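You operate a simulated robot arm through the tools that you are given. There is no shell and no other tool. Be economical: measure what you need, move in short steps, check, and stop when the job is done.

Carry out the task below with a simulated robot arm. There is one attempt and no reset: what you move stays moved.

## Task
Press the purple button two times. Then fetch the steel cap and set it on the small blue tray. Then fetch the orange tube and set it on top of the blue rubber foot. Keep to this order. Set down upright: orange tube.
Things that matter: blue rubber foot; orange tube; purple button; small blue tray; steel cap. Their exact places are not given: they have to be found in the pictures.

It is judged by the outcome, as a careful person would: the job done as asked, and still so three seconds after it is handed in. It fails if anything else is knocked over, pushed out of place, dropped, spilled or broken. Lids that push on must go on centred and level and be pressed home; caps that screw on are set level and turned clockwise until they are tight.

## Robot
A 7-joint arm with a fingered hand on a trunk, on a base that drives. Base frame: it is fixed to the floor where the robot stands at the start and does not move with it; the origin is under the middle of the robot, x ahead of it, y to its left, z up. Lengths are in m, angles in rad, forces in N, time in s.
Its first joint turns from -2.897 to 2.897 rad. Places, roughly: blue rubber foot [-2, 2.5, 0.5]; orange tube [-2.25, 2.5, 0.5]; purple button [0.7, -0.2, 1]; small blue tray (12x12x2 cm) [-0.8, -0.7, 1]; steel cap (7x7x5 cm) [-2.1, 2.6, 0.8]. Payload 4 kg.
The TCP is the grasp point between the finger pads, 0.03 m short of the fingertips. In the tool frame z runs along the fingers and y along their closing line. The gripper opens to 0.104 m. The gripper's body begins 0.035 m behind the TCP. The gripper is a hand of 4 fingers: y runs from the thumb to the fingers, the wrist lies at [-0.015, -0.113, -0.19] in the tool frame, and closing takes about 1.5 s.
Orientation is told as [roll, pitch, yaw] about the base's x, y, z axes, in that order, counted from this pose: with the fingers straight down and the wrist toward the robot, the tool's x, y and z point along [0, 1, 0], [1, 0, 0] and [0, 0, -1] of the base frame.

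## Interface
- The arm moves only by the tool play_rows. Its argument "commands" is a list of rows, each an object (a shift or turn left out is 0, a gripper value left out holds the last) with "offset": the shift along the tool's x, y, z in units of 50 mm (1.0 is 50 mm), a list of three; "delta_rot": the turn, a rotation vector about the tool's x, y, z in units of 4 degrees (1.0 is 4 degrees), a list of three. In form: [{"offset": [x, y, z], "delta_rot": [wx, wy, wz]}, ...]. A call has 1 to 20 rows; each row shifts and turns the commanded pose from where the row before left it, along the tool's axes as they then stand. "fingers" is the gripper command, from -1 (fully open) to 1 (shut), values between in proportion, set as the call begins (left out, the last holds). A call with a number of a shift or a turn outside -1 to 1 is refused whole. Each row takes 0.2 s and may step no farther than 0.05 m and 0.15 rad from the row before; otherwise, or with a gripper value out of range, the whole call is refused. A pose out of reach is approached as far as the arm can. The call stops where the force on the tool passes 40 N (or 10 N more than at its start, if that is more) or the arm is blocked; 0.2 s more then pass. Each finger travels about 0.153 m/s and halts on what it meets, pressing with about 30 N; the grip force reading is that of the motor and also rises with nothing between the fingers. The clock runs only during rows and for 0.2 s after the last one: add rows that do not move to give the fingers time. The reply holds the time, the measured pose of the TCP, the force on the tool along the base axes, the opening and the grip force, in the units named above and with some noise, with the torque about the TCP (base axes, N m) and any sound that the robot's microphone picked up.
- Cameras (640 x 400 px; columns grow to the right, rows downward): "scene" is now at [0.2376, 0.1063, 1.2749]; the picture's right is [-1.00, -0.01, 0.00], its down [-0.00, 0.10, -0.99] and it looks along [0.01, -0.99, -0.10] (base axes); focal length 214 px, centre (320, 200). "wrist" rides on the gripper at [0.061, -0.092, -0.13] in the tool frame; the picture's right is [-0.81, 0.28, -0.52], its down [-0.53, -0.71, 0.46] and it looks along [-0.24, 0.64, 0.72] (tool axes); focal length 275 px, centre (320, 200).
- capture(camera): a new picture of that camera. The clock stands still meanwhile.
- base_move(legs): drives the robot by 1 to 6 legs, each [ahead, left, turn to the left] in m, m and rad, along the robot's own axes; the way and the turn of a leg run together, so that a leg with both is an arc; at most 1.5 m and 3.142 rad a leg. The arm and the cameras ride along, it lands a little off, and it stops where it bumps. It gives what a move gives.
- move_fingers(index, middle, ring, thumb_bend, thumb_turn): sets how far each is bent, from 0 (flat) to 1 (curled in); at 0.3 the hand is open as for a grip, at 0.7 the pads meet at the TCP. One left out holds its place. A second passes; each finger stops where it meets its share of the squeeze, and holds until it gets a number again. A gripper value or a shape takes the hand back. It gives what a move gives, with no picture; readings hold the bend of each and the force on the fingers (four entries, about 0 where the hand has none), thumb and palm. thumb_turn goes from beside the hand (0) to across from the fingers (1), as for a grip.
- hand_shape(shape): the hand has 4 fingers and takes this shape, open, in about a second: jaw (thumb against the fingers, like two jaws); tri (thumb and two fingers); tip (a fingertip pinch); poke (one finger out to press); point (the index stretched); flat (the hand flat); cup (the hand cupped); fist (a fist). The gripper value then closes the fingers along that shape, each until it touches; the sizes above hold for jaw. It gives what a move gives, with no picture.
- aim_head(pan, tilt): turns the head with the scene camera to pan (to the left, within 2.496 rad either way) and tilt (down, from -0.506 to 1.204), counted from straight ahead of the robot. It gives what a move gives.
- pixel_to_xyz(camera, pixels): for up to 12 pixels [column, row] of the newest picture of that camera ("zoom" is the newest enlarged one), the place [x, y, z] in the base frame of the surface seen there, good to about 0.002 m. The clock stands still meanwhile.
- zoom(camera, box): a new picture of the part [left, top, right, bottom] of that camera's present view, enlarged. The clock stands still meanwhile.
- sign_off(): hands the job in; it is judged then, once.

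Work in short steps. Measure before you move; look again where a grasp or a placing could have gone wrong, and mend it. You have 110 turns and 78 pictures in all, those below and enlarged ones among them. Open the gripper and draw the arm clear of the work before you hand the job in, unless the task says otherwise; then end with one line.

The tools are called after "Request:" by a JSON object that holds its "api" and its "payload". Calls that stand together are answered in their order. play_rows: Moves the arm, as the interface text tells. Its arguments: {"type":"object","properties":{"commands":{"type":"array","items":{"type":"object","properties":{"offset":{"type":"array","items":{"type":"number"}},"delta_rot":{"type":"array","items":{"type":"number"}}}}},"fingers":{"type":"number"}},"required":["commands"]} The other tools are called the same way: hand_shape (shape) gives the hand a shape; move_fingers (index, middle, ring, thumb_bend, thumb_turn) moves the fingers one by one; base_move (legs) drives the base; aim_head (pan, tilt) turns the head that bears the scene camera; capture (camera) takes a picture; pixel_to_xyz (camera, pixels) gives the place of the surface under pixels of a picture; zoom (camera, box) takes an enlarged picture of a part of a camera's view; sign_off () hands the job in.

At the start:

```text
clock: 0.0
tcp_pos: [0.3316, -0.5083, 1.2829]
ee_rot: [-0.002, 0.002, 0.001]
ft_force: [-0.1, -0.1, 0.0]
torque: [0.0, 0.01, 0.0]
gripper_width: 0.1034
grip_force: 0.0
shape: jaw
bend: [0.3, 0.3, 0.3, 0.3, 0.98]
finger forces: [0.1, 0.1, 0.0, 0.1, 0.0, 0.1]
robot x, y, heading: [0.0005, -0.0016, -0.004]
head pan, tilt: [-1.564, 0.099]
```

scene: 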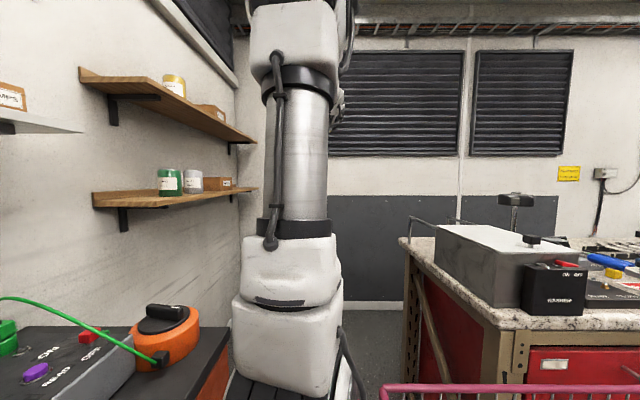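
wrist: 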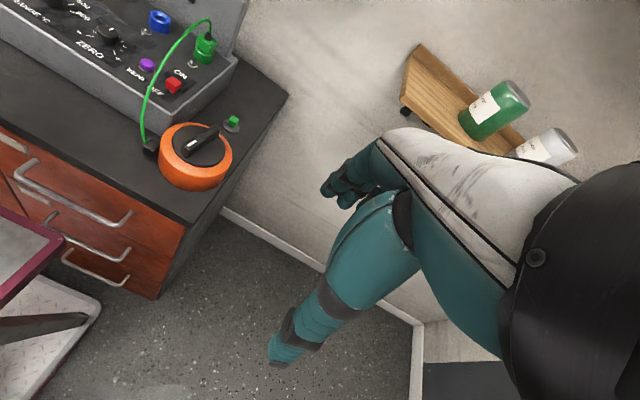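

The purple button shows at scene (36,372) and wrist (147,65). I aim the head at the bench ahead for a better view.

Request:
{"api": "aim_head", "payload": {"pan": -0.4, "tilt": 0.5}}

Request:
{"api": "capture", "payload": {"camera": "scene"}}

Request:
{"api": "pixel_to_xyz", "payload": {"camera": "wrist", "pixels": [[147, 65], [147, 60], [172, 85], [108, 35], [125, 90], [205, 45], [160, 22]]}}

```text
clock: 1.4
tcp_pos: [0.3316, -0.5077, 1.2832]
ee_rot: [0.0, 0.0, 0.0]
ft_force: [-0.2, 0.7, -0.2]
torque: [0.03, -0.06, 0.01]
gripper_width: 0.1036
grip_force: 0.2
shape: jaw
bend: [0.3, 0.3, 0.3, 0.3, 0.98]
finger forces: [0.1, 0.0, 0.0, 0.1, 0.0, 0.1]
robot x, y, heading: [-0.005, -0.0003, -0.003]
head pan, tilt: [-0.4, 0.499]
```

```text
75 pictures are left
```

scene: 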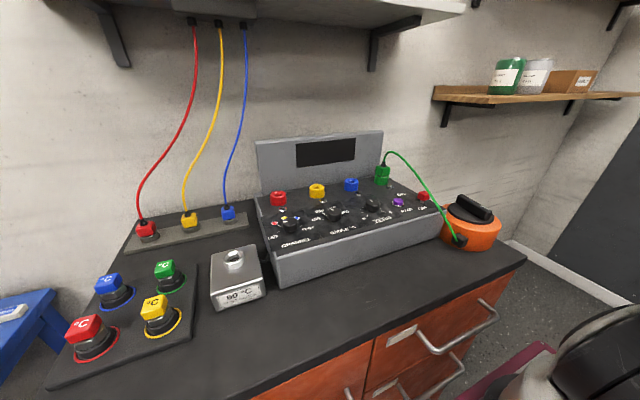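

```text
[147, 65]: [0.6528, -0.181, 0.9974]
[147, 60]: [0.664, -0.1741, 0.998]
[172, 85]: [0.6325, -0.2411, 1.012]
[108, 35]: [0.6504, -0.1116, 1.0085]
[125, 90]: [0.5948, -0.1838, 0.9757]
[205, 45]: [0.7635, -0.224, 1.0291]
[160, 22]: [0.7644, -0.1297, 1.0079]
```

Request:
{"api": "zoom", "payload": {"camera": "scene", "box": [340, 140, 460, 240]}}

Request:
{"api": "hand_shape", "payload": {"shape": "poke"}}

Request:
{"api": "capture", "payload": {"camera": "wrist"}}

```text
4.00 times, centred on (400, 190) of scene
```

zoom: 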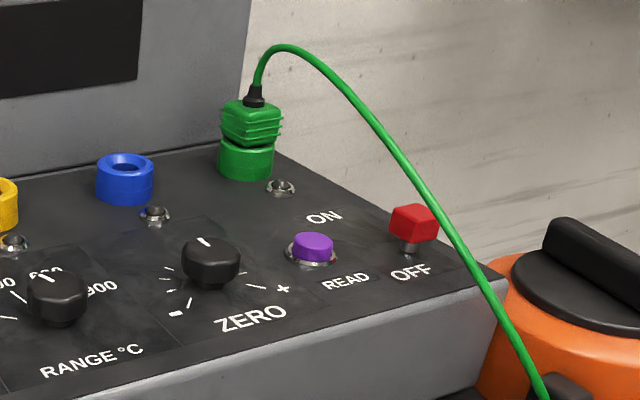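

```text
clock: 2.3
tcp_pos: [0.3306, -0.5074, 1.2831]
ee_rot: [0.0, 0.0, 0.0]
ft_force: [0.2, 0.5, -0.2]
torque: [0.0, -0.01, 0.02]
gripper_width: 0.0
grip_force: 0.0
shape: poke
bend: [0.7, 0.7, 0.99, 1.0, 1.0]
finger forces: [0.0, 0.0, 0.1, 0.0, 0.0, 0.1]
robot x, y, heading: [0.002, -0.0011, -0.003]
head pan, tilt: [-0.4, 0.499]
```

```text
73 pictures are left
```

wrist: 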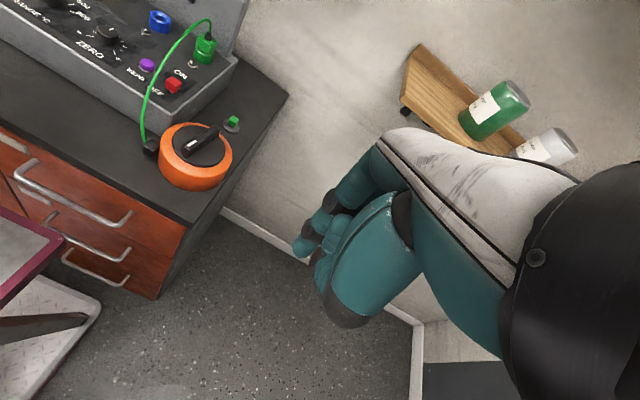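

I measure the button top and neighbours in the zoom.

Request:
{"api": "pixel_to_xyz", "payload": {"camera": "zoom", "pixels": [[313, 240], [300, 240], [326, 240], [313, 262], [412, 222], [210, 245], [245, 120], [380, 130], [430, 205], [350, 270], [454, 235]]}}

Request:
{"api": "zoom", "payload": {"camera": "wrist", "box": [260, 150, 500, 350]}}

```text
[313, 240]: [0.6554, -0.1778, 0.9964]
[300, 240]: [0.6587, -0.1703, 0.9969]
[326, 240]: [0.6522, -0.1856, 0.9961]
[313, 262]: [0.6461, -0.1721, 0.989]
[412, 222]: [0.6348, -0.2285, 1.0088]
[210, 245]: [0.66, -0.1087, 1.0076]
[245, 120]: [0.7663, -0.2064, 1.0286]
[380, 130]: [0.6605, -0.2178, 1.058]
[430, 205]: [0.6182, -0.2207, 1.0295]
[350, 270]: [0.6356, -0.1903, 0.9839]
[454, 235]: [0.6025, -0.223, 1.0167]
```

```text
2.00 times, centred on (380, 250) of wrist
```

zoom: 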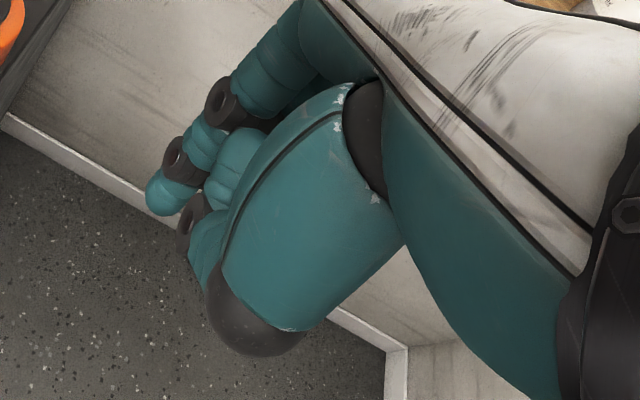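

Fingertip shows at zoom (165,200); I locate it relative to the TCP.

Request:
{"api": "pixel_to_xyz", "payload": {"camera": "zoom", "pixels": [[165, 192], [160, 205], [172, 210], [180, 165], [195, 145], [220, 100], [205, 260], [230, 345], [195, 225], [230, 170], [270, 70]]}}

```text
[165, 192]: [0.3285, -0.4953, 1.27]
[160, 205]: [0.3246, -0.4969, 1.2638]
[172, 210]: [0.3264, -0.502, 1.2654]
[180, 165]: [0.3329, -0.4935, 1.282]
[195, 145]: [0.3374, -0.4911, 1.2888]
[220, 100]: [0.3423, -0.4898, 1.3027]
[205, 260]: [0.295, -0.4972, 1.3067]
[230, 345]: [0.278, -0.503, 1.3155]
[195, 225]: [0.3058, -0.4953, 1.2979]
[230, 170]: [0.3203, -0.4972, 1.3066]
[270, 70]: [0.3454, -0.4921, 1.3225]
```

The poking fingertip lies right by the TCP, about 3 cm below. To keep clear of the green cable (about y -0.218, z 1.06) I move over the button high up and turn the hand so that the wrist lies to +y.

Request:
{"api": "play_rows", "payload": {"commands": [{"offset": [0.5, 0.7, 0]}, {"offset": [0.5, 0.7, 0]}, {"offset": [0.5, 0.7, 0]}, {"offset": [0.5, 0.7, 0]}, {"offset": [0.5, 0.7, 0]}, {"offset": [0.5, 0.7, 0]}, {"offset": [0.5, 0.7, 0]}, {"offset": [0.5, 0.7, 0]}, {"delta_rot": [0, 0, 1]}, {"delta_rot": [0, 0, 1]}, {"delta_rot": [0, 0, 1]}, {"delta_rot": [0, 0, 1]}, {"delta_rot": [0, 0, 1]}, {"delta_rot": [0, 0, 1]}, {"delta_rot": [0, 0, 1]}, {"delta_rot": [0, 0, 1]}, {"delta_rot": [0, 0, 1]}, {"delta_rot": [0, 0, 1]}]}}

Request:
{"api": "play_rows", "payload": {"commands": [{"delta_rot": [0, 0, 1]}, {"delta_rot": [0, 0, 1]}, {"delta_rot": [0, 0, 1]}, {"delta_rot": [0, 0, 1]}, {"delta_rot": [0, 0, 1]}, {"delta_rot": [0, 0, 1]}, {"delta_rot": [0, 0, 1]}, {"delta_rot": [0, 0, 1]}, {"delta_rot": [0, 0, 1]}, {"delta_rot": [0, 0, 1]}, {"delta_rot": [0, 0, 1]}, {"delta_rot": [0, 0, 1]}, {"delta_rot": [0, 0, 0.5]}]}}

Request:
{"api": "capture", "payload": {"camera": "scene"}}

Request:
{"api": "capture", "payload": {"camera": "wrist"}}

```text
clock: 6.1
tcp_pos: [0.6113, -0.3085, 1.2841]
ee_rot: [-0.001, -0.001, -0.7]
ft_force: [-0.9, -0.1, 0.5]
torque: [-0.01, -0.02, 0.0]
gripper_width: 0.0002
grip_force: 0.0
shape: poke
bend: [0.7, 0.7, 0.99, 1.0, 1.0]
finger forces: [0.0, 0.0, 0.1, 0.1, 0.1, 0.0]
robot x, y, heading: [-0.0003, -0.0012, -0.003]
head pan, tilt: [-0.4, 0.499]
```

```text
clock: 8.9
tcp_pos: [0.6115, -0.3076, 1.2842]
ee_rot: [0.001, -0.001, -1.571]
ft_force: [0.2, -0.1, 0.5]
torque: [0.02, 0.04, -0.02]
gripper_width: 0.0
grip_force: 0.0
shape: poke
bend: [0.7, 0.7, 0.99, 1.0, 1.0]
finger forces: [0.1, 0.0, 0.1, 0.0, 0.1, 0.0]
robot x, y, heading: [-0.0029, 0.0014, 0.005]
head pan, tilt: [-0.4, 0.499]
```

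```text
71 pictures are left
```

scene: 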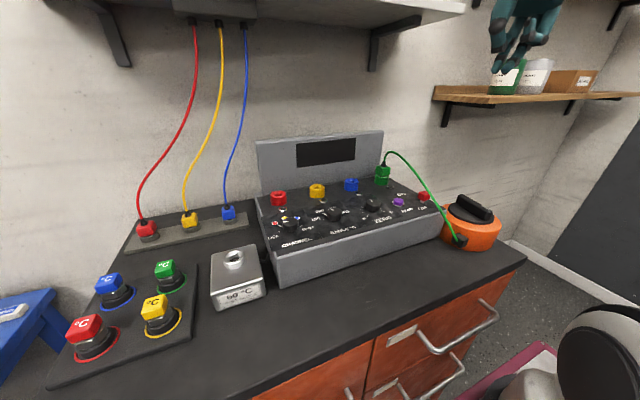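

```text
70 pictures are left
```

wrist: 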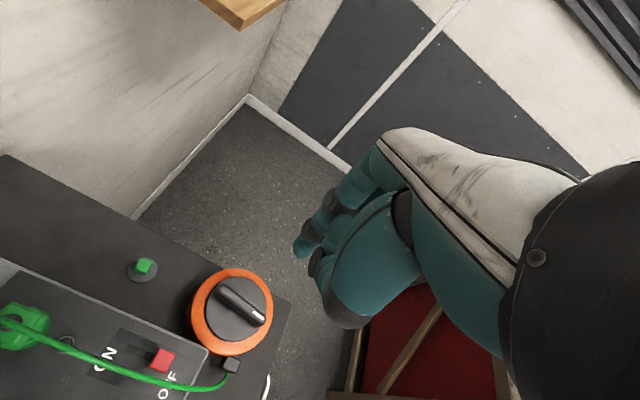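

Request:
{"api": "zoom", "payload": {"camera": "scene", "box": [470, 0, 590, 100]}}

```text
4.00 times, centred on (530, 50) of scene
```

zoom: 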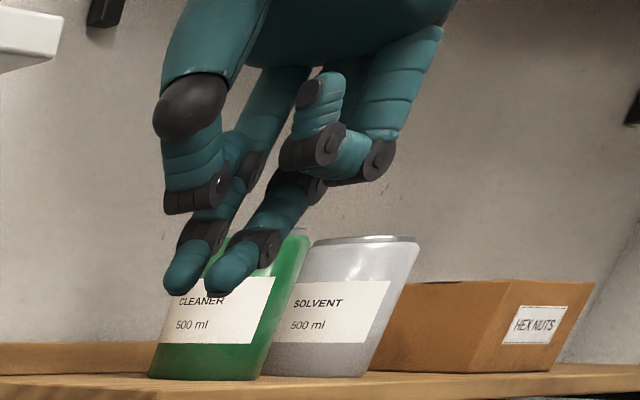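

Two fingertips stand out; I curl the middle one so only the index presses.

Request:
{"api": "move_fingers", "payload": {"middle": 1.0}}

Request:
{"api": "zoom", "payload": {"camera": "scene", "box": [470, 0, 590, 100]}}

```text
clock: 9.9
tcp_pos: [0.6122, -0.3074, 1.2826]
ee_rot: [-0.001, 0.0, -1.571]
ft_force: [0.5, 0.0, -0.2]
torque: [0.0, 0.01, -0.01]
gripper_width: 0.0298
grip_force: 0.0
shape: fingers
bend: [0.7, 1.0, 0.99, 1.0, 1.0]
finger forces: [0.0, 0.0, 0.0, 0.1, 0.0, 0.1]
robot x, y, heading: [0.0008, -0.0004, 0.0]
head pan, tilt: [-0.4, 0.499]
```

```text
4.00 times, centred on (530, 50) of scene
```

zoom: 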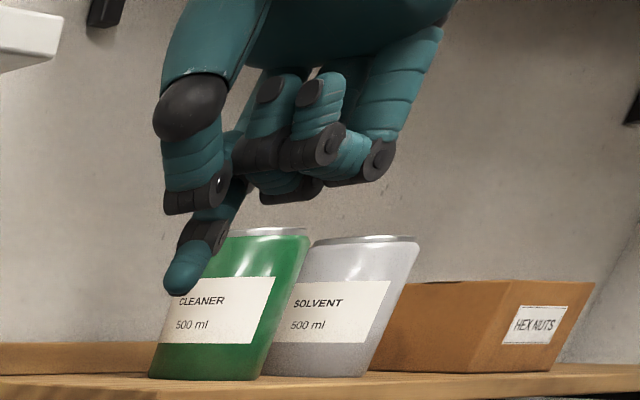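

Request:
{"api": "pixel_to_xyz", "payload": {"camera": "zoom", "pixels": [[182, 280], [185, 292], [185, 265], [200, 270], [205, 230], [170, 280], [290, 195], [200, 205], [180, 212], [320, 160], [380, 175]]}}

```text
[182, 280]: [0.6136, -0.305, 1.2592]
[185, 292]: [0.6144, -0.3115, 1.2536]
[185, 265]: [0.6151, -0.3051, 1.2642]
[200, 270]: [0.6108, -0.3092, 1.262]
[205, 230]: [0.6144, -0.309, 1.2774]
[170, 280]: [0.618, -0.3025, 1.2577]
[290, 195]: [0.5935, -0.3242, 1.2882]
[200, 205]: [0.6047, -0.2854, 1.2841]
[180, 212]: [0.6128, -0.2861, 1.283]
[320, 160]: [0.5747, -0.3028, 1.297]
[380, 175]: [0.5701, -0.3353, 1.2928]
```

Index tip is about at TCP +(0.006, -0.003, -0.030). I move above the button, stopping about 3 cm above it to look.

Request:
{"api": "play_rows", "payload": {"commands": [{"offset": [0.37, -0.8, 0]}, {"offset": [0.37, -0.9, 0]}, {"offset": [0, -0.95, 0]}, {"offset": [0, 0, 0.8]}, {"offset": [0, 0, 0.8]}, {"offset": [0, 0, 0.8]}, {"offset": [0, 0, 0.8]}, {"offset": [0, 0, 0.8]}, {"offset": [0, 0, 0.5]}, {"offset": [0, 0, 0]}]}}

Request:
{"api": "zoom", "payload": {"camera": "scene", "box": [340, 140, 460, 240]}}

```text
clock: 12.1
tcp_pos: [0.6496, -0.1744, 1.0594]
ee_rot: [0.0, 0.0, -1.568]
ft_force: [-0.1, 0.5, -0.4]
torque: [0.0, 0.03, 0.01]
gripper_width: 0.03
grip_force: 0.0
shape: fingers
bend: [0.7, 1.0, 0.99, 1.0, 1.0]
finger forces: [0.0, 0.1, 0.1, 0.1, 0.1, 0.0]
robot x, y, heading: [0.0022, 0.0001, 0.002]
head pan, tilt: [-0.4, 0.499]
```

```text
4.00 times, centred on (400, 190) of scene
```

zoom: 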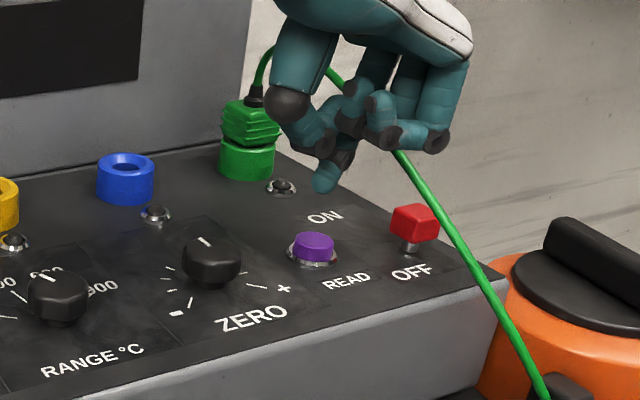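

Request:
{"api": "pixel_to_xyz", "payload": {"camera": "zoom", "pixels": [[322, 183], [330, 180], [315, 180], [322, 188], [313, 238], [440, 140]]}}

```text
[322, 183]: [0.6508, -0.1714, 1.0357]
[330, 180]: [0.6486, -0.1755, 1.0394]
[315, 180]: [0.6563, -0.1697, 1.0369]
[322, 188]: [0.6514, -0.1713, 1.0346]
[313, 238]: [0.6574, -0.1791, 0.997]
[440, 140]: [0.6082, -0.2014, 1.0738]
```

The tip is centred over the button, ~3.3 cm above. I go down 2.8 cm, then in 2 mm steps, watching force and sound.

Request:
{"api": "play_rows", "payload": {"commands": [{"offset": [0, -0.02, 0.3]}, {"offset": [0, 0, 0.26]}, {"offset": [0, 0, 0.05]}, {"offset": [0, 0, 0.04]}, {"offset": [0, 0, 0.04]}, {"offset": [0, 0, 0.04]}]}}

Request:
{"api": "zoom", "payload": {"camera": "scene", "box": [340, 140, 460, 240]}}

```text
clock: 13.5
tcp_pos: [0.6484, -0.175, 1.0231]
ee_rot: [0.001, -0.001, -1.571]
ft_force: [1.4, -1.3, 5.4]
torque: [-0.08, -0.03, 0.03]
gripper_width: 0.03
grip_force: 2.9
shape: fingers
bend: [0.7, 1.0, 0.99, 1.0, 1.0]
finger forces: [5.7, 0.0, 0.0, 0.0, 0.0, 0.0]
robot x, y, heading: [0.0008, 0.0028, 0.002]
head pan, tilt: [-0.4, 0.499]
heard: click
```

```text
4.00 times, centred on (400, 190) of scene
```

zoom: 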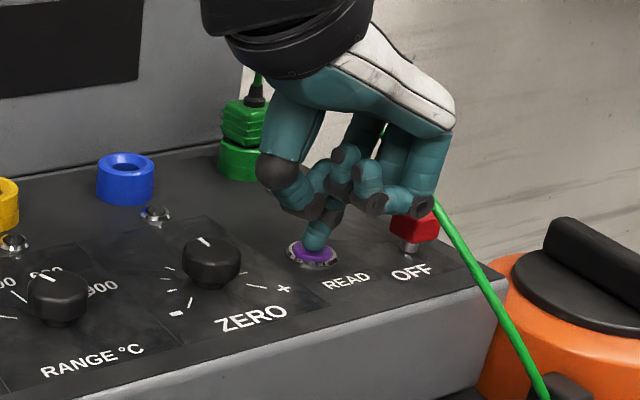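

A click was heard with 5.4 N: one press counted. I lift 2 cm to release and check.

Request:
{"api": "play_rows", "payload": {"commands": [{"offset": [0, 0, -0.2]}, {"offset": [0, 0, -0.3]}, {"offset": [0, 0, 0]}]}}

Request:
{"api": "play_rows", "payload": {"commands": [{"offset": [0, 0, 0.3]}, {"offset": [0, 0, 0.1]}, {"offset": [0, 0, 0.05]}, {"offset": [0, 0, 0.05]}, {"offset": [0, 0, 0]}]}}

```text
clock: 14.3
tcp_pos: [0.6481, -0.1744, 1.0476]
ee_rot: [0.0, 0.0, -1.572]
ft_force: [0.4, -0.3, -0.7]
torque: [-0.01, 0.0, 0.01]
gripper_width: 0.0298
grip_force: 0.0
shape: fingers
bend: [0.7, 1.0, 0.99, 1.0, 1.0]
finger forces: [0.1, 0.0, 0.0, 0.0, 0.0, 0.0]
robot x, y, heading: [-0.0027, 0.0, -0.006]
head pan, tilt: [-0.4, 0.499]
```

```text
clock: 15.5
tcp_pos: [0.648, -0.1752, 1.0225]
ee_rot: [-0.001, -0.001, -1.572]
ft_force: [0.8, -0.7, 4.2]
torque: [-0.07, -0.09, 0.03]
gripper_width: 0.0296
grip_force: 2.5
shape: fingers
bend: [0.7, 1.0, 0.99, 1.0, 1.0]
finger forces: [4.8, 0.0, 0.0, 0.0, 0.1, 0.0]
robot x, y, heading: [-0.0006, 0.0022, 0.003]
head pan, tilt: [-0.4, 0.499]
heard: click
```

Second click heard. I lift away and look about with the head for the other places.

Request:
{"api": "play_rows", "payload": {"commands": [{"offset": [0, 0, -0.4]}, {"offset": [0, 0, -0.8]}, {"offset": [0, 0, -0.8]}, {"offset": [0, 0, -0.8]}, {"offset": [0, 0, -0.8]}, {"offset": [0, 0, -0.8]}, {"offset": [-0.7, 0.5, -0.4]}, {"offset": [-0.7, 0.5, -0.4]}, {"offset": [-0.7, 0.5, 0]}, {"offset": [-0.7, 0.5, 0]}, {"offset": [-0.7, 0.5, 0]}, {"offset": [-0.7, 0.5, 0]}, {"offset": [-0.7, 0.5, 0]}]}}

Request:
{"api": "aim_head", "payload": {"pan": 1.4, "tilt": 0.3}}

Request:
{"api": "capture", "payload": {"camera": "scene"}}

Request:
{"api": "aim_head", "payload": {"pan": 2.45, "tilt": 0.25}}

Request:
{"api": "capture", "payload": {"camera": "scene"}}

Request:
{"api": "aim_head", "payload": {"pan": -2.4, "tilt": 0.3}}

Request:
{"api": "capture", "payload": {"camera": "scene"}}

```text
clock: 18.3
tcp_pos: [0.4045, -0.349, 1.2847]
ee_rot: [-0.002, -0.001, -1.571]
ft_force: [-0.2, 0.2, 0.1]
torque: [0.0, 0.03, -0.05]
gripper_width: 0.0297
grip_force: 0.1
shape: fingers
bend: [0.7, 1.0, 0.99, 1.0, 1.0]
finger forces: [0.1, 0.1, 0.0, 0.0, 0.1, 0.0]
robot x, y, heading: [-0.0022, 0.0012, 0.002]
head pan, tilt: [-0.4, 0.499]
```

```text
clock: 20.1
tcp_pos: [0.4063, -0.3491, 1.2842]
ee_rot: [-0.001, 0.0, -1.571]
ft_force: [-0.8, 0.3, -0.4]
torque: [-0.01, -0.02, 0.0]
gripper_width: 0.0297
grip_force: 0.1
shape: fingers
bend: [0.7, 1.0, 0.99, 1.0, 1.0]
finger forces: [0.0, 0.1, 0.0, 0.0, 0.1, 0.0]
robot x, y, heading: [0.0004, 0.0018, 0.001]
head pan, tilt: [1.4, 0.3]
```

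```text
65 pictures are left
```

scene: 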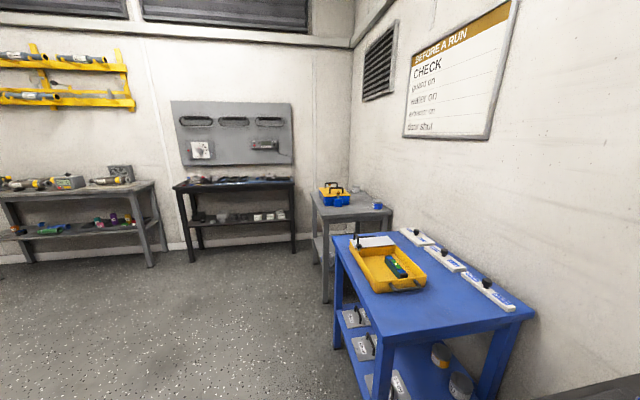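

```text
clock: 21.4
tcp_pos: [0.4063, -0.3489, 1.2852]
ee_rot: [-0.001, -0.001, -1.57]
ft_force: [0.8, -0.2, -0.2]
torque: [0.03, -0.02, 0.0]
gripper_width: 0.0296
grip_force: 0.1
shape: fingers
bend: [0.7, 1.0, 0.99, 1.0, 1.0]
finger forces: [0.0, 0.0, 0.0, 0.1, 0.0, 0.0]
robot x, y, heading: [-0.0002, -0.0013, -0.001]
head pan, tilt: [2.45, 0.25]
```

```text
64 pictures are left
```

scene: 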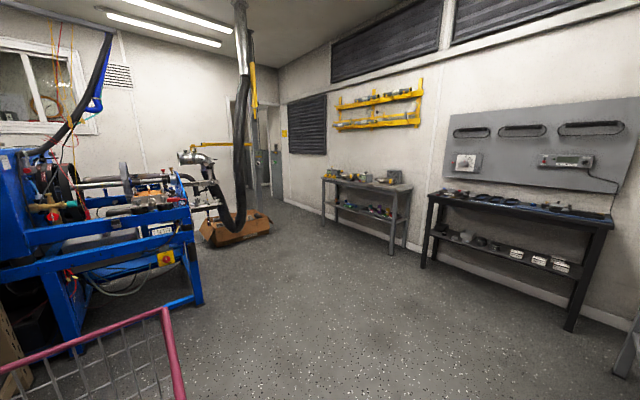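

```text
clock: 25.2
tcp_pos: [0.4058, -0.3493, 1.2843]
ee_rot: [0.0, 0.001, -1.571]
ft_force: [-0.1, -0.4, 0.2]
torque: [-0.02, 0.01, 0.01]
gripper_width: 0.0298
grip_force: 0.1
shape: fingers
bend: [0.7, 1.0, 0.99, 1.0, 1.0]
finger forces: [0.0, 0.1, 0.1, 0.1, 0.0, 0.0]
robot x, y, heading: [-0.0023, -0.0, 0.0]
head pan, tilt: [-2.4, 0.3]
```

```text
63 pictures are left
```

scene: 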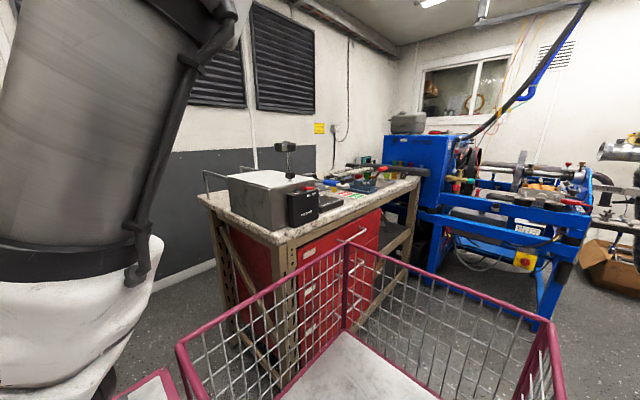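

I measure the cart and granite bench here, then look at the left-rear workbench closely.

Request:
{"api": "pixel_to_xyz", "payload": {"camera": "scene", "pixels": [[183, 345], [345, 240], [550, 330], [150, 390], [275, 235], [200, 197], [418, 180], [560, 330], [365, 185], [335, 183], [540, 320]]}}

Request:
{"api": "zoom", "payload": {"camera": "scene", "box": [280, 130, 440, 230]}}

Request:
{"api": "aim_head", "payload": {"pan": 2.25, "tilt": 0.25}}

Request:
{"api": "zoom", "payload": {"camera": "scene", "box": [240, 130, 400, 250]}}

```text
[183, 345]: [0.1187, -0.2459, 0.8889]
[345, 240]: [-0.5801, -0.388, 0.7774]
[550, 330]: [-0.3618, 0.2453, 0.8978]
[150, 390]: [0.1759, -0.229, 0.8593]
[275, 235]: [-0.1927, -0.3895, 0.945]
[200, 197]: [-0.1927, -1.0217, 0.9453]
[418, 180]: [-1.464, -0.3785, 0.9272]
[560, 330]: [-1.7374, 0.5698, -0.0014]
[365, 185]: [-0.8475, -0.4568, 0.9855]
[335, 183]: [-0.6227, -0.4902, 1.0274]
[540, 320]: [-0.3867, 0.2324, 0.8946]
```

```text
4.00 times, centred on (360, 180) of scene
```

zoom: 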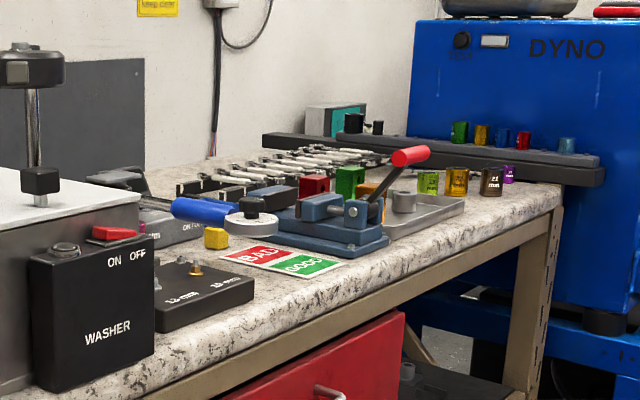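

```text
clock: 28.9
tcp_pos: [0.4058, -0.349, 1.2846]
ee_rot: [0.0, 0.002, -1.569]
ft_force: [-0.5, -0.6, 0.0]
torque: [0.02, 0.02, 0.02]
gripper_width: 0.0296
grip_force: 0.0
shape: fingers
bend: [0.7, 1.0, 0.99, 1.0, 1.0]
finger forces: [0.0, 0.1, 0.0, 0.0, 0.0, 0.0]
robot x, y, heading: [-0.0001, -0.001, 0.002]
head pan, tilt: [2.25, 0.25]
```

```text
3.33 times, centred on (320, 190) of scene
```

zoom: 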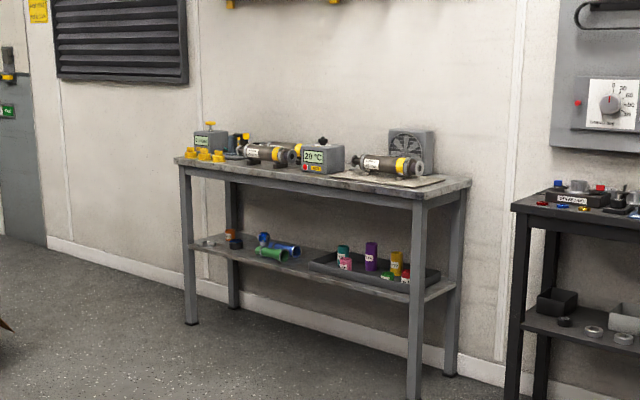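

Request:
{"api": "pixel_to_xyz", "payload": {"camera": "zoom", "pixels": [[231, 234], [236, 244], [264, 240], [270, 254], [210, 242], [210, 155], [240, 150], [175, 160], [415, 190], [470, 182], [190, 320], [410, 395]]}}

Request:
{"api": "zoom", "payload": {"camera": "scene", "box": [280, 150, 340, 205]}}

Request:
{"api": "aim_head", "payload": {"pan": 2.2, "tilt": 0.9}}

Request:
{"api": "capture", "payload": {"camera": "scene"}}

```text
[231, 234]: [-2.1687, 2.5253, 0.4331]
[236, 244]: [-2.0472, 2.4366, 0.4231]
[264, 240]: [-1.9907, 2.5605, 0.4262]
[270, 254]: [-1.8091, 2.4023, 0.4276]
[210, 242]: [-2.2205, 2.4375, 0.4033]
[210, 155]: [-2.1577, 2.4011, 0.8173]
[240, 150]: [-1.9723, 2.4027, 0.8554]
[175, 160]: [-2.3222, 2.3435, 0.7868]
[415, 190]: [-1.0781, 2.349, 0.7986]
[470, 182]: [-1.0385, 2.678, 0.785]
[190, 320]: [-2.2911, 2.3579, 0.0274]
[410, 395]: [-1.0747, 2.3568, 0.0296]
```

```text
7.27 times, centred on (310, 178) of scene
```

zoom: 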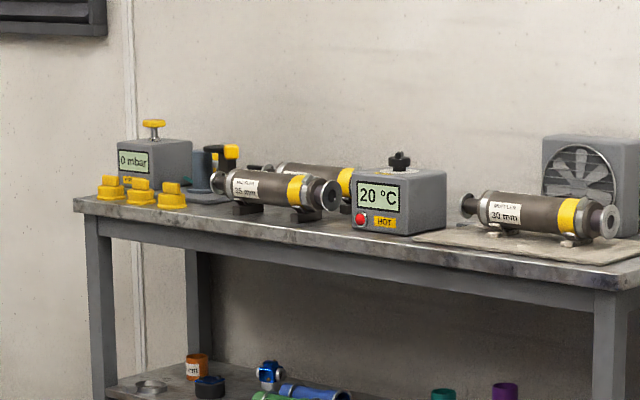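

```text
clock: 29.9
tcp_pos: [0.4069, -0.3495, 1.2846]
ee_rot: [-0.001, 0.0, -1.571]
ft_force: [0.6, 0.6, -0.1]
torque: [0.04, 0.0, -0.04]
gripper_width: 0.03
grip_force: 0.0
shape: fingers
bend: [0.7, 1.0, 0.99, 1.0, 1.0]
finger forces: [0.0, 0.0, 0.0, 0.0, 0.1, 0.1]
robot x, y, heading: [-0.0043, 0.0043, -0.005]
head pan, tilt: [2.201, 0.901]
```

```text
59 pictures are left
```

scene: 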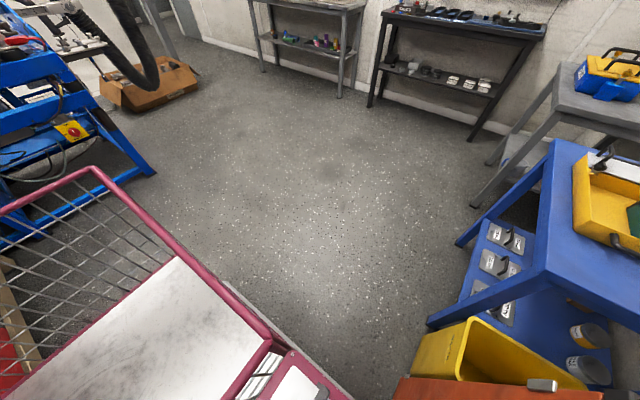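

I measure floor obstacles around (blue table, cart rail, floor extents) before driving.

Request:
{"api": "pixel_to_xyz", "payload": {"camera": "scene", "pixels": [[560, 145], [432, 322], [545, 268], [460, 245], [420, 360], [400, 385], [275, 350], [95, 170], [345, 395], [155, 170], [195, 95], [475, 205]]}}

Request:
{"api": "aim_head", "payload": {"pan": -1.0, "tilt": 1.2}}

Request:
{"api": "capture", "payload": {"camera": "scene"}}

Request:
{"api": "aim_head", "payload": {"pan": -2.49, "tilt": 1.2}}

Request:
{"api": "capture", "payload": {"camera": "scene"}}

```text
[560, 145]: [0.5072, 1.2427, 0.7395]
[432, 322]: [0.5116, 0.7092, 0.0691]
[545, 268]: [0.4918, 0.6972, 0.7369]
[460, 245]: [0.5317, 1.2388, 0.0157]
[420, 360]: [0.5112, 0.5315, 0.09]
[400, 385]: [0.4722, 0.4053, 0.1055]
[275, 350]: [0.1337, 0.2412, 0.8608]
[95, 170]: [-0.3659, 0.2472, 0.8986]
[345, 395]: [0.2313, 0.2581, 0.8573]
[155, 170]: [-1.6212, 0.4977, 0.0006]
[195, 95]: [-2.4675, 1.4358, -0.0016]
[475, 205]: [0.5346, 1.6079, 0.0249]
```

```text
clock: 32.7
tcp_pos: [0.4065, -0.3492, 1.2849]
ee_rot: [-0.002, 0.001, -1.571]
ft_force: [-1.0, -0.2, 0.8]
torque: [-0.03, -0.02, 0.02]
gripper_width: 0.0299
grip_force: 0.0
shape: fingers
bend: [0.7, 1.0, 0.99, 1.0, 1.0]
finger forces: [0.0, 0.1, 0.0, 0.0, 0.1, 0.0]
robot x, y, heading: [0.0016, 0.0005, -0.0]
head pan, tilt: [-1.0, 1.201]
```

```text
58 pictures are left
```

scene: 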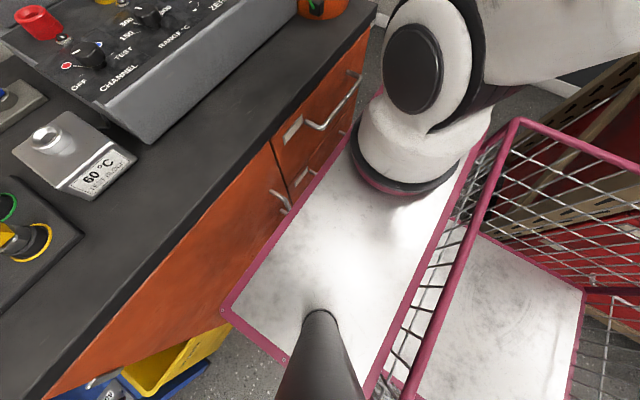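

```text
clock: 34.3
tcp_pos: [0.4058, -0.3498, 1.2856]
ee_rot: [0.0, 0.001, -1.569]
ft_force: [1.0, -0.2, 0.3]
torque: [0.01, -0.01, -0.02]
gripper_width: 0.0296
grip_force: 0.0
shape: fingers
bend: [0.7, 1.0, 0.99, 1.0, 1.0]
finger forces: [0.0, 0.0, 0.0, 0.0, 0.0, 0.0]
robot x, y, heading: [-0.0017, 0.0001, 0.003]
head pan, tilt: [-2.491, 1.201]
```

```text
57 pictures are left
```

scene: 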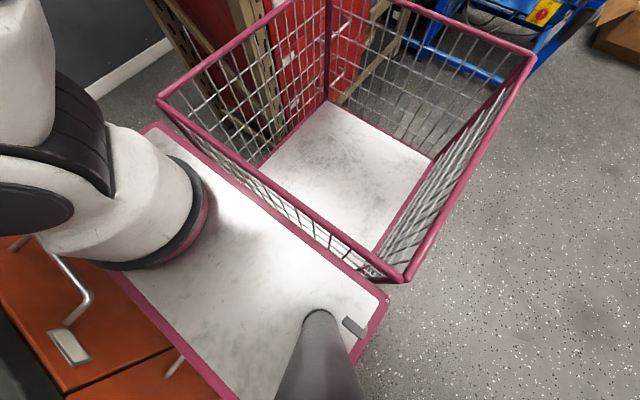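

The basket is part of the robot's own base (footprint roughly x ±0.37, y ±0.25). I measure the arm's foot, then back out and drive toward the rear-left bench, turning to face it.

Request:
{"api": "pixel_to_xyz", "payload": {"camera": "scene", "pixels": [[200, 195], [130, 262], [150, 130], [385, 300], [320, 320], [405, 275], [535, 55], [110, 280], [180, 160]]}}

Request:
{"api": "base_move", "payload": {"legs": [[-0.15, 0.0, 0], [-0.35, 0.5, 0], [0, 0, 1.571], [0.7, 0, 0], [0.1, 1.4, 0]]}}

```text
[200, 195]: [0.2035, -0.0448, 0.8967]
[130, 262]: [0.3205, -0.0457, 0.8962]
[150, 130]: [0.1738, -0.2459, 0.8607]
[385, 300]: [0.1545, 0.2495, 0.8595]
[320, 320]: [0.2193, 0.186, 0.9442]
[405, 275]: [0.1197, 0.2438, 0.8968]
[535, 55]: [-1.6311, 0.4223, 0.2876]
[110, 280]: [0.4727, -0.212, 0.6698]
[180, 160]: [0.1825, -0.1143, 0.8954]
```

```text
clock: 52.6
tcp_pos: [-1.5404, 1.7244, 1.2854]
ee_rot: [0.0, -0.002, -0.001]
ft_force: [0.1, 0.2, -0.2]
torque: [-0.01, -0.01, -0.03]
gripper_width: 0.03
grip_force: 0.1
shape: fingers
bend: [0.7, 1.0, 0.99, 1.0, 1.0]
finger forces: [0.0, 0.0, 0.0, 0.0, 0.0, 0.1]
robot x, y, heading: [-1.8934, 1.32, 1.57]
head pan, tilt: [-2.491, 1.201]
```

Now facing the bench from 1 m away. I look at it.

Request:
{"api": "aim_head", "payload": {"pan": 0.1, "tilt": 0.45}}

Request:
{"api": "capture", "payload": {"camera": "scene"}}

```text
clock: 54.9
tcp_pos: [-1.541, 1.7235, 1.2842]
ee_rot: [-0.001, 0.001, -0.001]
ft_force: [1.0, -0.2, 0.3]
torque: [-0.02, 0.01, 0.02]
gripper_width: 0.0297
grip_force: 0.1
shape: fingers
bend: [0.7, 1.0, 0.99, 1.0, 1.0]
finger forces: [0.1, 0.0, 0.0, 0.1, 0.1, 0.1]
robot x, y, heading: [-1.8929, 1.3212, 1.571]
head pan, tilt: [0.099, 0.45]
```

```text
56 pictures are left
```

scene: 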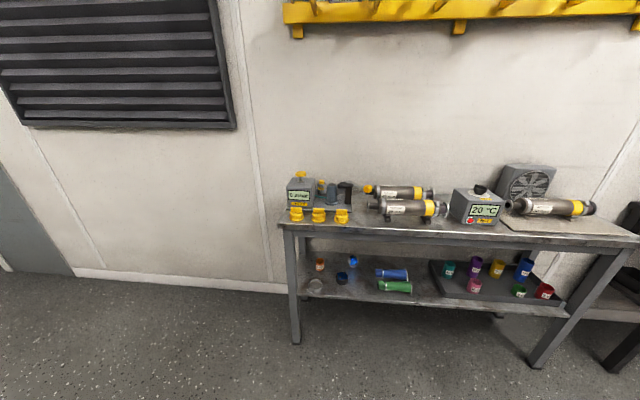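

Request:
{"api": "zoom", "payload": {"camera": "scene", "box": [275, 160, 385, 230]}}

Request:
{"api": "zoom", "payload": {"camera": "scene", "box": [290, 245, 380, 305]}}

Request:
{"api": "pixel_to_xyz", "payload": {"camera": "zoom", "pixels": [[210, 100], [213, 150], [195, 150], [232, 150], [210, 170], [375, 250], [355, 220], [395, 220], [180, 260], [375, 200], [450, 110], [600, 200]]}}

```text
5.71 times, centred on (330, 195) of scene
```

zoom: 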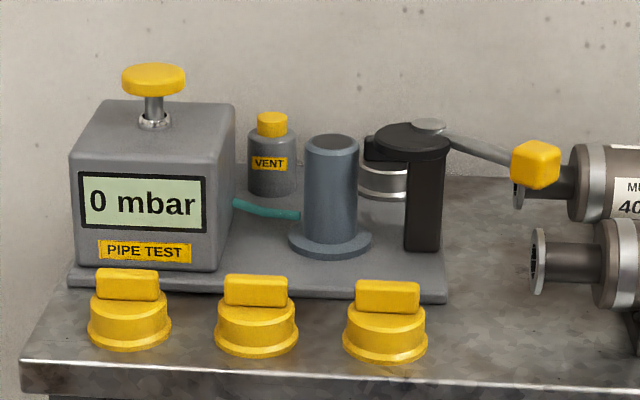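

```text
6.67 times, centred on (335, 275) of scene
```

zoom: 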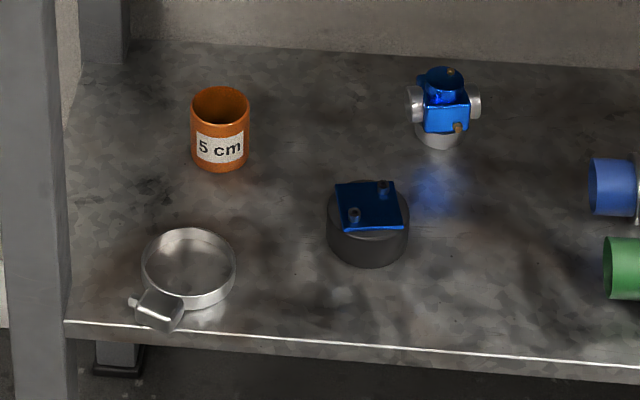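

```text
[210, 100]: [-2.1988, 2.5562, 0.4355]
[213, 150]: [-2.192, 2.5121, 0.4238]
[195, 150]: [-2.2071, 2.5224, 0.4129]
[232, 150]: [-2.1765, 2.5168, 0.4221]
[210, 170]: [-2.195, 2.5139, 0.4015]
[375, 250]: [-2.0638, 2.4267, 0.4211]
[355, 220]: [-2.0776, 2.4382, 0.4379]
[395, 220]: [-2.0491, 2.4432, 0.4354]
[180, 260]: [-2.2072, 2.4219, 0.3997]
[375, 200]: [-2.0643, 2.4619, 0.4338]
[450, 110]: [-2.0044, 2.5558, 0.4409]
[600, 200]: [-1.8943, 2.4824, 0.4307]
```

I need a closer look at the pipe-test rig and the two blue things on the shelf. First the scale of the rig's parts.

Request:
{"api": "zoom", "payload": {"camera": "scene", "box": [320, 172, 364, 208]}}

Request:
{"api": "pixel_to_xyz", "payload": {"camera": "zoom", "pixels": [[175, 60], [175, 30], [130, 200], [240, 200], [185, 225], [150, 100], [205, 100], [265, 110], [265, 75], [330, 40], [335, 130], [335, 210]]}}

Request:
{"api": "zoom", "payload": {"camera": "scene", "box": [332, 250, 368, 290]}}

```text
11.11 times, centred on (342, 190) of scene
```

zoom: 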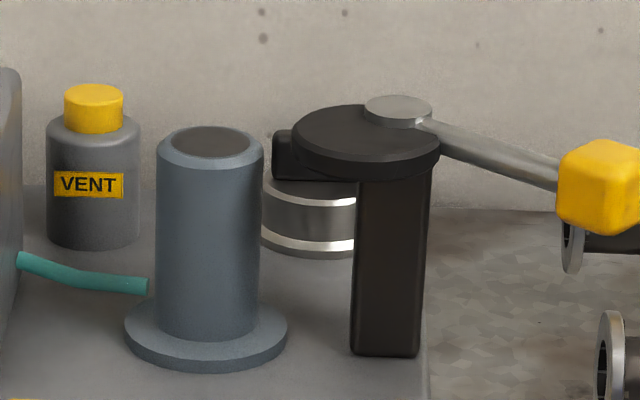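

```text
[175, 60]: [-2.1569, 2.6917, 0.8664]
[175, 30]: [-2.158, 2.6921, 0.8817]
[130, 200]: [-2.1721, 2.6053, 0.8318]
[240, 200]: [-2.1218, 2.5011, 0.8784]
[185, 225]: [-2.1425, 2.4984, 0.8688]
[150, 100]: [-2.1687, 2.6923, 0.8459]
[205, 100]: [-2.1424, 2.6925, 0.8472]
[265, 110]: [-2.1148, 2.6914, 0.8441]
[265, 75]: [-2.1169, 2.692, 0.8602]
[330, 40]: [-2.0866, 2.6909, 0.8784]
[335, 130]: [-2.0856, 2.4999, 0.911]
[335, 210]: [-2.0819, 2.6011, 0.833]
```

```text
10.00 times, centred on (350, 270) of scene
```

zoom: 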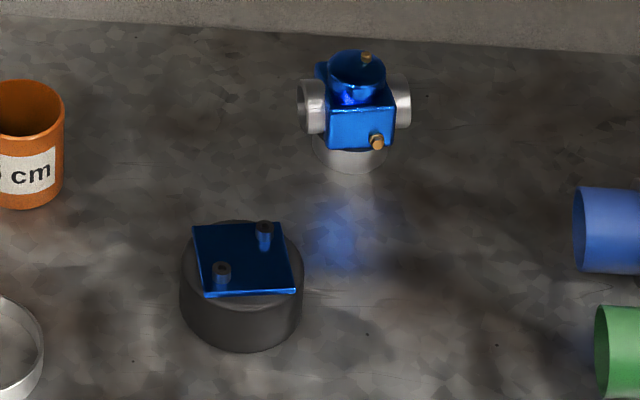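

I drive closer for the cap and look down at the rig.

Request:
{"api": "base_move", "payload": {"legs": [[0.53, 0.12, 0]]}}

Request:
{"api": "aim_head", "payload": {"pan": 0.3, "tilt": 0.75}}

Request:
{"api": "capture", "payload": {"camera": "scene"}}

```text
clock: 58.0
tcp_pos: [-1.6616, 2.2526, 1.2847]
ee_rot: [0.001, -0.001, 0.003]
ft_force: [0.2, 0.8, -0.2]
torque: [0.01, 0.02, 0.0]
gripper_width: 0.0297
grip_force: 0.1
shape: fingers
bend: [0.7, 1.0, 0.99, 1.0, 1.0]
finger forces: [0.0, 0.1, 0.1, 0.1, 0.0, 0.0]
robot x, y, heading: [-2.0135, 1.8431, 1.573]
head pan, tilt: [0.099, 0.45]
```

```text
clock: 58.8
tcp_pos: [-1.6621, 2.2535, 1.2847]
ee_rot: [-0.002, -0.001, 0.002]
ft_force: [0.2, 0.1, -0.5]
torque: [-0.01, 0.01, -0.01]
gripper_width: 0.0298
grip_force: 0.1
shape: fingers
bend: [0.7, 1.0, 0.99, 1.0, 1.0]
finger forces: [0.0, 0.0, 0.0, 0.0, 0.0, 0.1]
robot x, y, heading: [-2.0081, 1.8436, 1.58]
head pan, tilt: [0.3, 0.75]
```

```text
51 pictures are left
```

scene: 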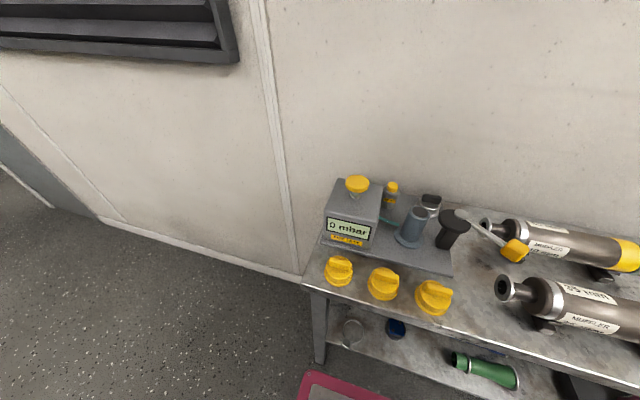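

Request:
{"api": "zoom", "payload": {"camera": "scene", "box": [370, 170, 480, 260]}}

Request:
{"api": "pixel_to_xyz", "payload": {"camera": "zoom", "pixels": [[360, 160], [350, 195], [320, 185], [395, 185], [360, 145], [480, 215], [430, 290], [250, 220], [260, 290], [520, 235], [470, 330], [420, 235]]}}

```text
4.44 times, centred on (425, 215) of scene
```

zoom: 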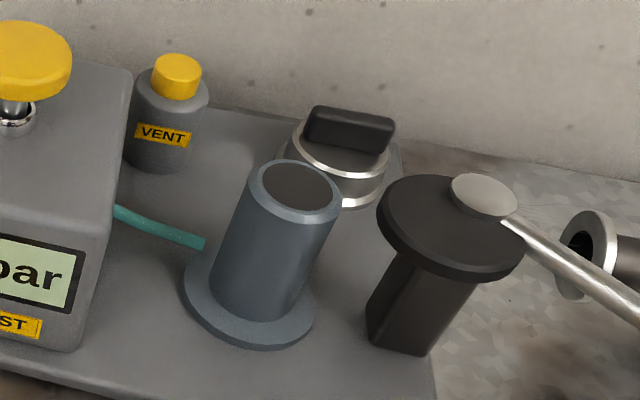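

```text
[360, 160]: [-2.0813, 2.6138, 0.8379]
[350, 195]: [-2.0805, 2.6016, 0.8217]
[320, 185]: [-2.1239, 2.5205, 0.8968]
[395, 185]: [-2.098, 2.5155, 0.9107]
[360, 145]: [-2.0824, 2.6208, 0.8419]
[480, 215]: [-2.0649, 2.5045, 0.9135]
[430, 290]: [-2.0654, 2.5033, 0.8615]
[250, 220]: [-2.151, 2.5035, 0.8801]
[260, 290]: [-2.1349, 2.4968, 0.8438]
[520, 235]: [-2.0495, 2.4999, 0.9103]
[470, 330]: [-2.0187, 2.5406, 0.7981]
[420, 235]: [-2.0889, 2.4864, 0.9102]
```

The steel cap is the steel drum with the black bar handle behind the clamp. I zoom in to measure its bar while setting the hand to the jaw shape.

Request:
{"api": "zoom", "payload": {"camera": "scene", "box": [412, 185, 450, 220]}}

Request:
{"api": "pixel_to_xyz", "payload": {"camera": "zoom", "pixels": [[180, 75], [370, 95], [380, 125], [190, 45], [395, 70], [300, 60], [160, 125], [350, 190], [260, 110], [120, 150], [300, 175], [370, 220]]}}

Request:
{"api": "hand_shape", "payload": {"shape": "jaw"}}

```text
11.43 times, centred on (431, 202) of scene
```

zoom: 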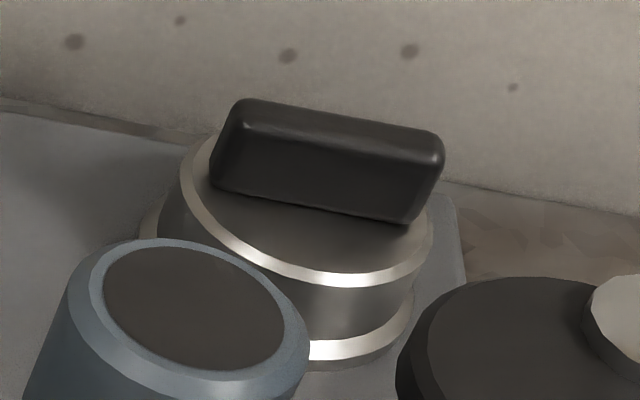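

```text
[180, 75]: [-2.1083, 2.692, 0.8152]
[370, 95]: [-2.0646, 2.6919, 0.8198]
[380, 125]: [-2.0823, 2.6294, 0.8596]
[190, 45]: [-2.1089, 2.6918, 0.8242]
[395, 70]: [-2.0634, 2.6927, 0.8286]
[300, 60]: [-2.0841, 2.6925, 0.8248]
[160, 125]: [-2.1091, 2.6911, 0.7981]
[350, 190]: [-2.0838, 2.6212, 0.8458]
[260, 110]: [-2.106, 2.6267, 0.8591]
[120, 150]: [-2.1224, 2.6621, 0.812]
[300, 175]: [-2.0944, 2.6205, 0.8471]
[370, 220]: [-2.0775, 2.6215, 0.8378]
```

```text
clock: 59.7
tcp_pos: [-1.6632, 2.252, 1.2862]
ee_rot: [0.0, 0.0, 0.004]
ft_force: [-1.1, 0.2, 0.7]
torque: [0.01, -0.03, 0.0]
gripper_width: 0.1036
grip_force: 0.1
shape: jaw
bend: [0.3, 0.3, 0.3, 0.3, 0.98]
finger forces: [0.0, 0.0, 0.1, 0.0, 0.0, 0.0]
robot x, y, heading: [-2.0124, 1.8471, 1.578]
head pan, tilt: [0.3, 0.75]
```

The bar runs along x: front face y≈2.621, top z≈0.859, centre x≈-2.09; cap top z≈0.837. I turn the hand so its closing line runs along y (wrist toward the robot), lower a bit, and preset a ~6 cm opening.

Request:
{"api": "play_rows", "payload": {"commands": [{"delta_rot": [0, 0, -1]}, {"delta_rot": [0, 0, -1]}, {"delta_rot": [0, 0, -1]}, {"delta_rot": [0, 0, -1]}, {"delta_rot": [0, 0, -1]}, {"delta_rot": [0, 0, -1]}, {"delta_rot": [0, 0, -1]}, {"delta_rot": [0, 0, -1]}, {"delta_rot": [0, 0, -1]}, {"delta_rot": [0, 0, -1]}, {"delta_rot": [0, 0, -1]}, {"delta_rot": [0, 0, -1]}, {"delta_rot": [0, 0, -1]}, {"delta_rot": [0, 0, -1]}, {"delta_rot": [0, 0, -1]}, {"delta_rot": [0, 0, -1]}, {"delta_rot": [0, 0, -1]}, {"delta_rot": [0, 0, -1]}, {"delta_rot": [0, 0, -1]}, {"delta_rot": [0, 0, -1]}], "fingers": -0.1}}

Request:
{"api": "play_rows", "payload": {"commands": [{"delta_rot": [0, 0, -1]}, {"delta_rot": [0, 0, -1]}, {"delta_rot": [0, 0, -0.5]}, {"offset": [0.8, 0, 0.3]}, {"offset": [0.8, 0, 0.3]}, {"offset": [0.8, 0, 0.3]}, {"offset": [0.8, 0, 0.3]}, {"offset": [0.8, 0, 0.3]}, {"offset": [0.8, 0, 0.3]}, {"offset": [0.8, 0, 0.3]}, {"offset": [0.8, 0, 0.3]}, {"offset": [0.8, 0, 0.3]}, {"offset": [0.8, 0, 0.3]}, {"offset": [0, 0.8, 0]}, {"offset": [0, 0.8, 0]}, {"offset": [0, 0.8, 0]}, {"offset": [0, 0.8, 0]}, {"offset": [0, 0.8, 0]}]}}

Request:
{"api": "capture", "payload": {"camera": "wrist"}}

Request:
{"api": "capture", "payload": {"camera": "scene"}}

```text
clock: 63.9
tcp_pos: [-1.6631, 2.2534, 1.2846]
ee_rot: [0.0, -0.001, 1.402]
ft_force: [0.9, -0.1, 0.6]
torque: [-0.04, -0.01, -0.02]
gripper_width: 0.0575
grip_force: 0.0
shape: jaw
bend: [0.74, 0.42, 0.39, 0.67, 1.0]
finger forces: [0.1, 0.1, 0.1, 0.0, 0.1, 0.0]
robot x, y, heading: [-2.0084, 1.8421, 1.577]
head pan, tilt: [0.3, 0.75]
```

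```text
clock: 67.7
tcp_pos: [-2.0642, 2.4497, 1.1343]
ee_rot: [-0.001, 0.001, 1.577]
ft_force: [-0.7, -0.4, 0.4]
torque: [0.01, -0.05, -0.01]
gripper_width: 0.0576
grip_force: 0.0
shape: jaw
bend: [0.74, 0.42, 0.39, 0.67, 1.0]
finger forces: [0.0, 0.0, 0.0, 0.0, 0.0, 0.0]
robot x, y, heading: [-2.0078, 1.8465, 1.571]
head pan, tilt: [0.3, 0.75]
```

```text
48 pictures are left
```

wrist: 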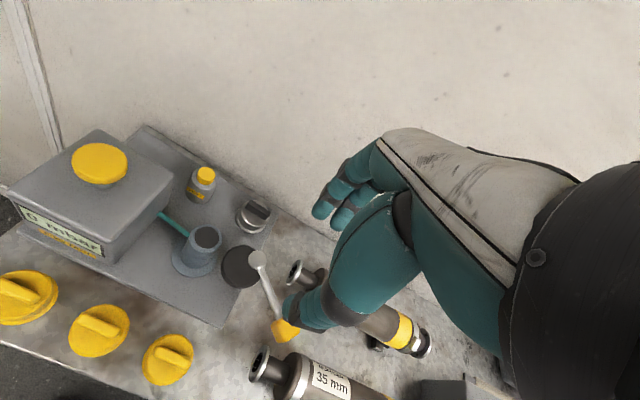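

```text
47 pictures are left
```

scene: 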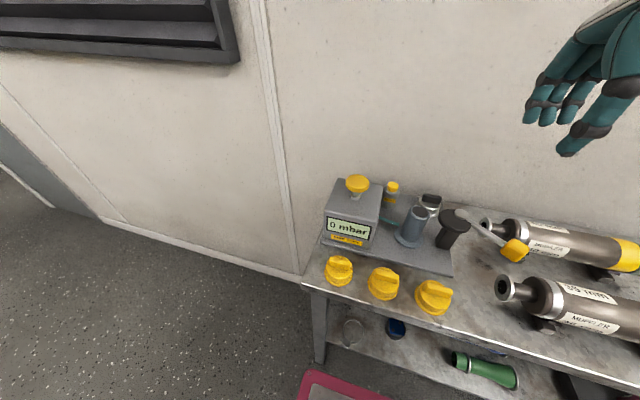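

Request:
{"api": "zoom", "payload": {"camera": "scene", "box": [510, 20, 640, 170]}}

Request:
{"api": "pixel_to_xyz", "payload": {"camera": "zoom", "pixels": [[200, 350], [220, 340], [55, 270], [100, 280], [145, 270], [90, 220], [240, 295], [60, 275]]}}

```text
2.67 times, centred on (575, 95) of scene
```

zoom: 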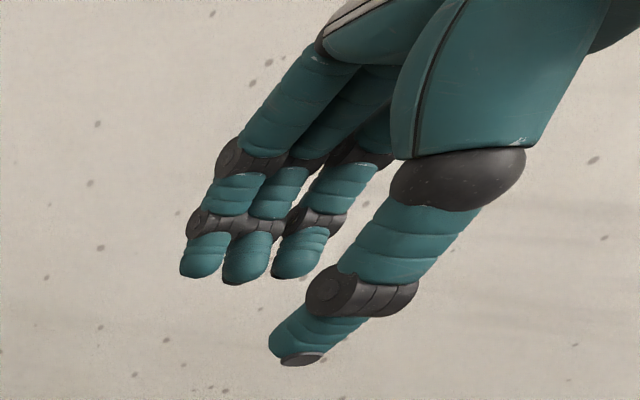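

```text
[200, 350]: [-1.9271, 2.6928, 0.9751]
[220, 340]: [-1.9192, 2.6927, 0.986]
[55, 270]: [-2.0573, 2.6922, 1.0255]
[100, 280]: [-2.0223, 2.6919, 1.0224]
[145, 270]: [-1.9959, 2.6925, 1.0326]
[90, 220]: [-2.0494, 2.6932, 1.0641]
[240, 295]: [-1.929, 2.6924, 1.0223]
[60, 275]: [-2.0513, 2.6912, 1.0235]
```

Request:
{"api": "pixel_to_xyz", "payload": {"camera": "zoom", "pixels": [[200, 268], [245, 272], [295, 268], [288, 352], [300, 358], [310, 340], [205, 250], [250, 255], [300, 250], [245, 283]]}}

```text
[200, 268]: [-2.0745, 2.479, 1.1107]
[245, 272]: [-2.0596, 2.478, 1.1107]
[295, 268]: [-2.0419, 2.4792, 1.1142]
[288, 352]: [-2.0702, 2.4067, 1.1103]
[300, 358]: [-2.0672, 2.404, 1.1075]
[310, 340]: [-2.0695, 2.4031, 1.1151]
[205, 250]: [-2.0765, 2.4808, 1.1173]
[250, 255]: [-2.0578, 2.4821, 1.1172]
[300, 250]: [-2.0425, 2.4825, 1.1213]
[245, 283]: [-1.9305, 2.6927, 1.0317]
```

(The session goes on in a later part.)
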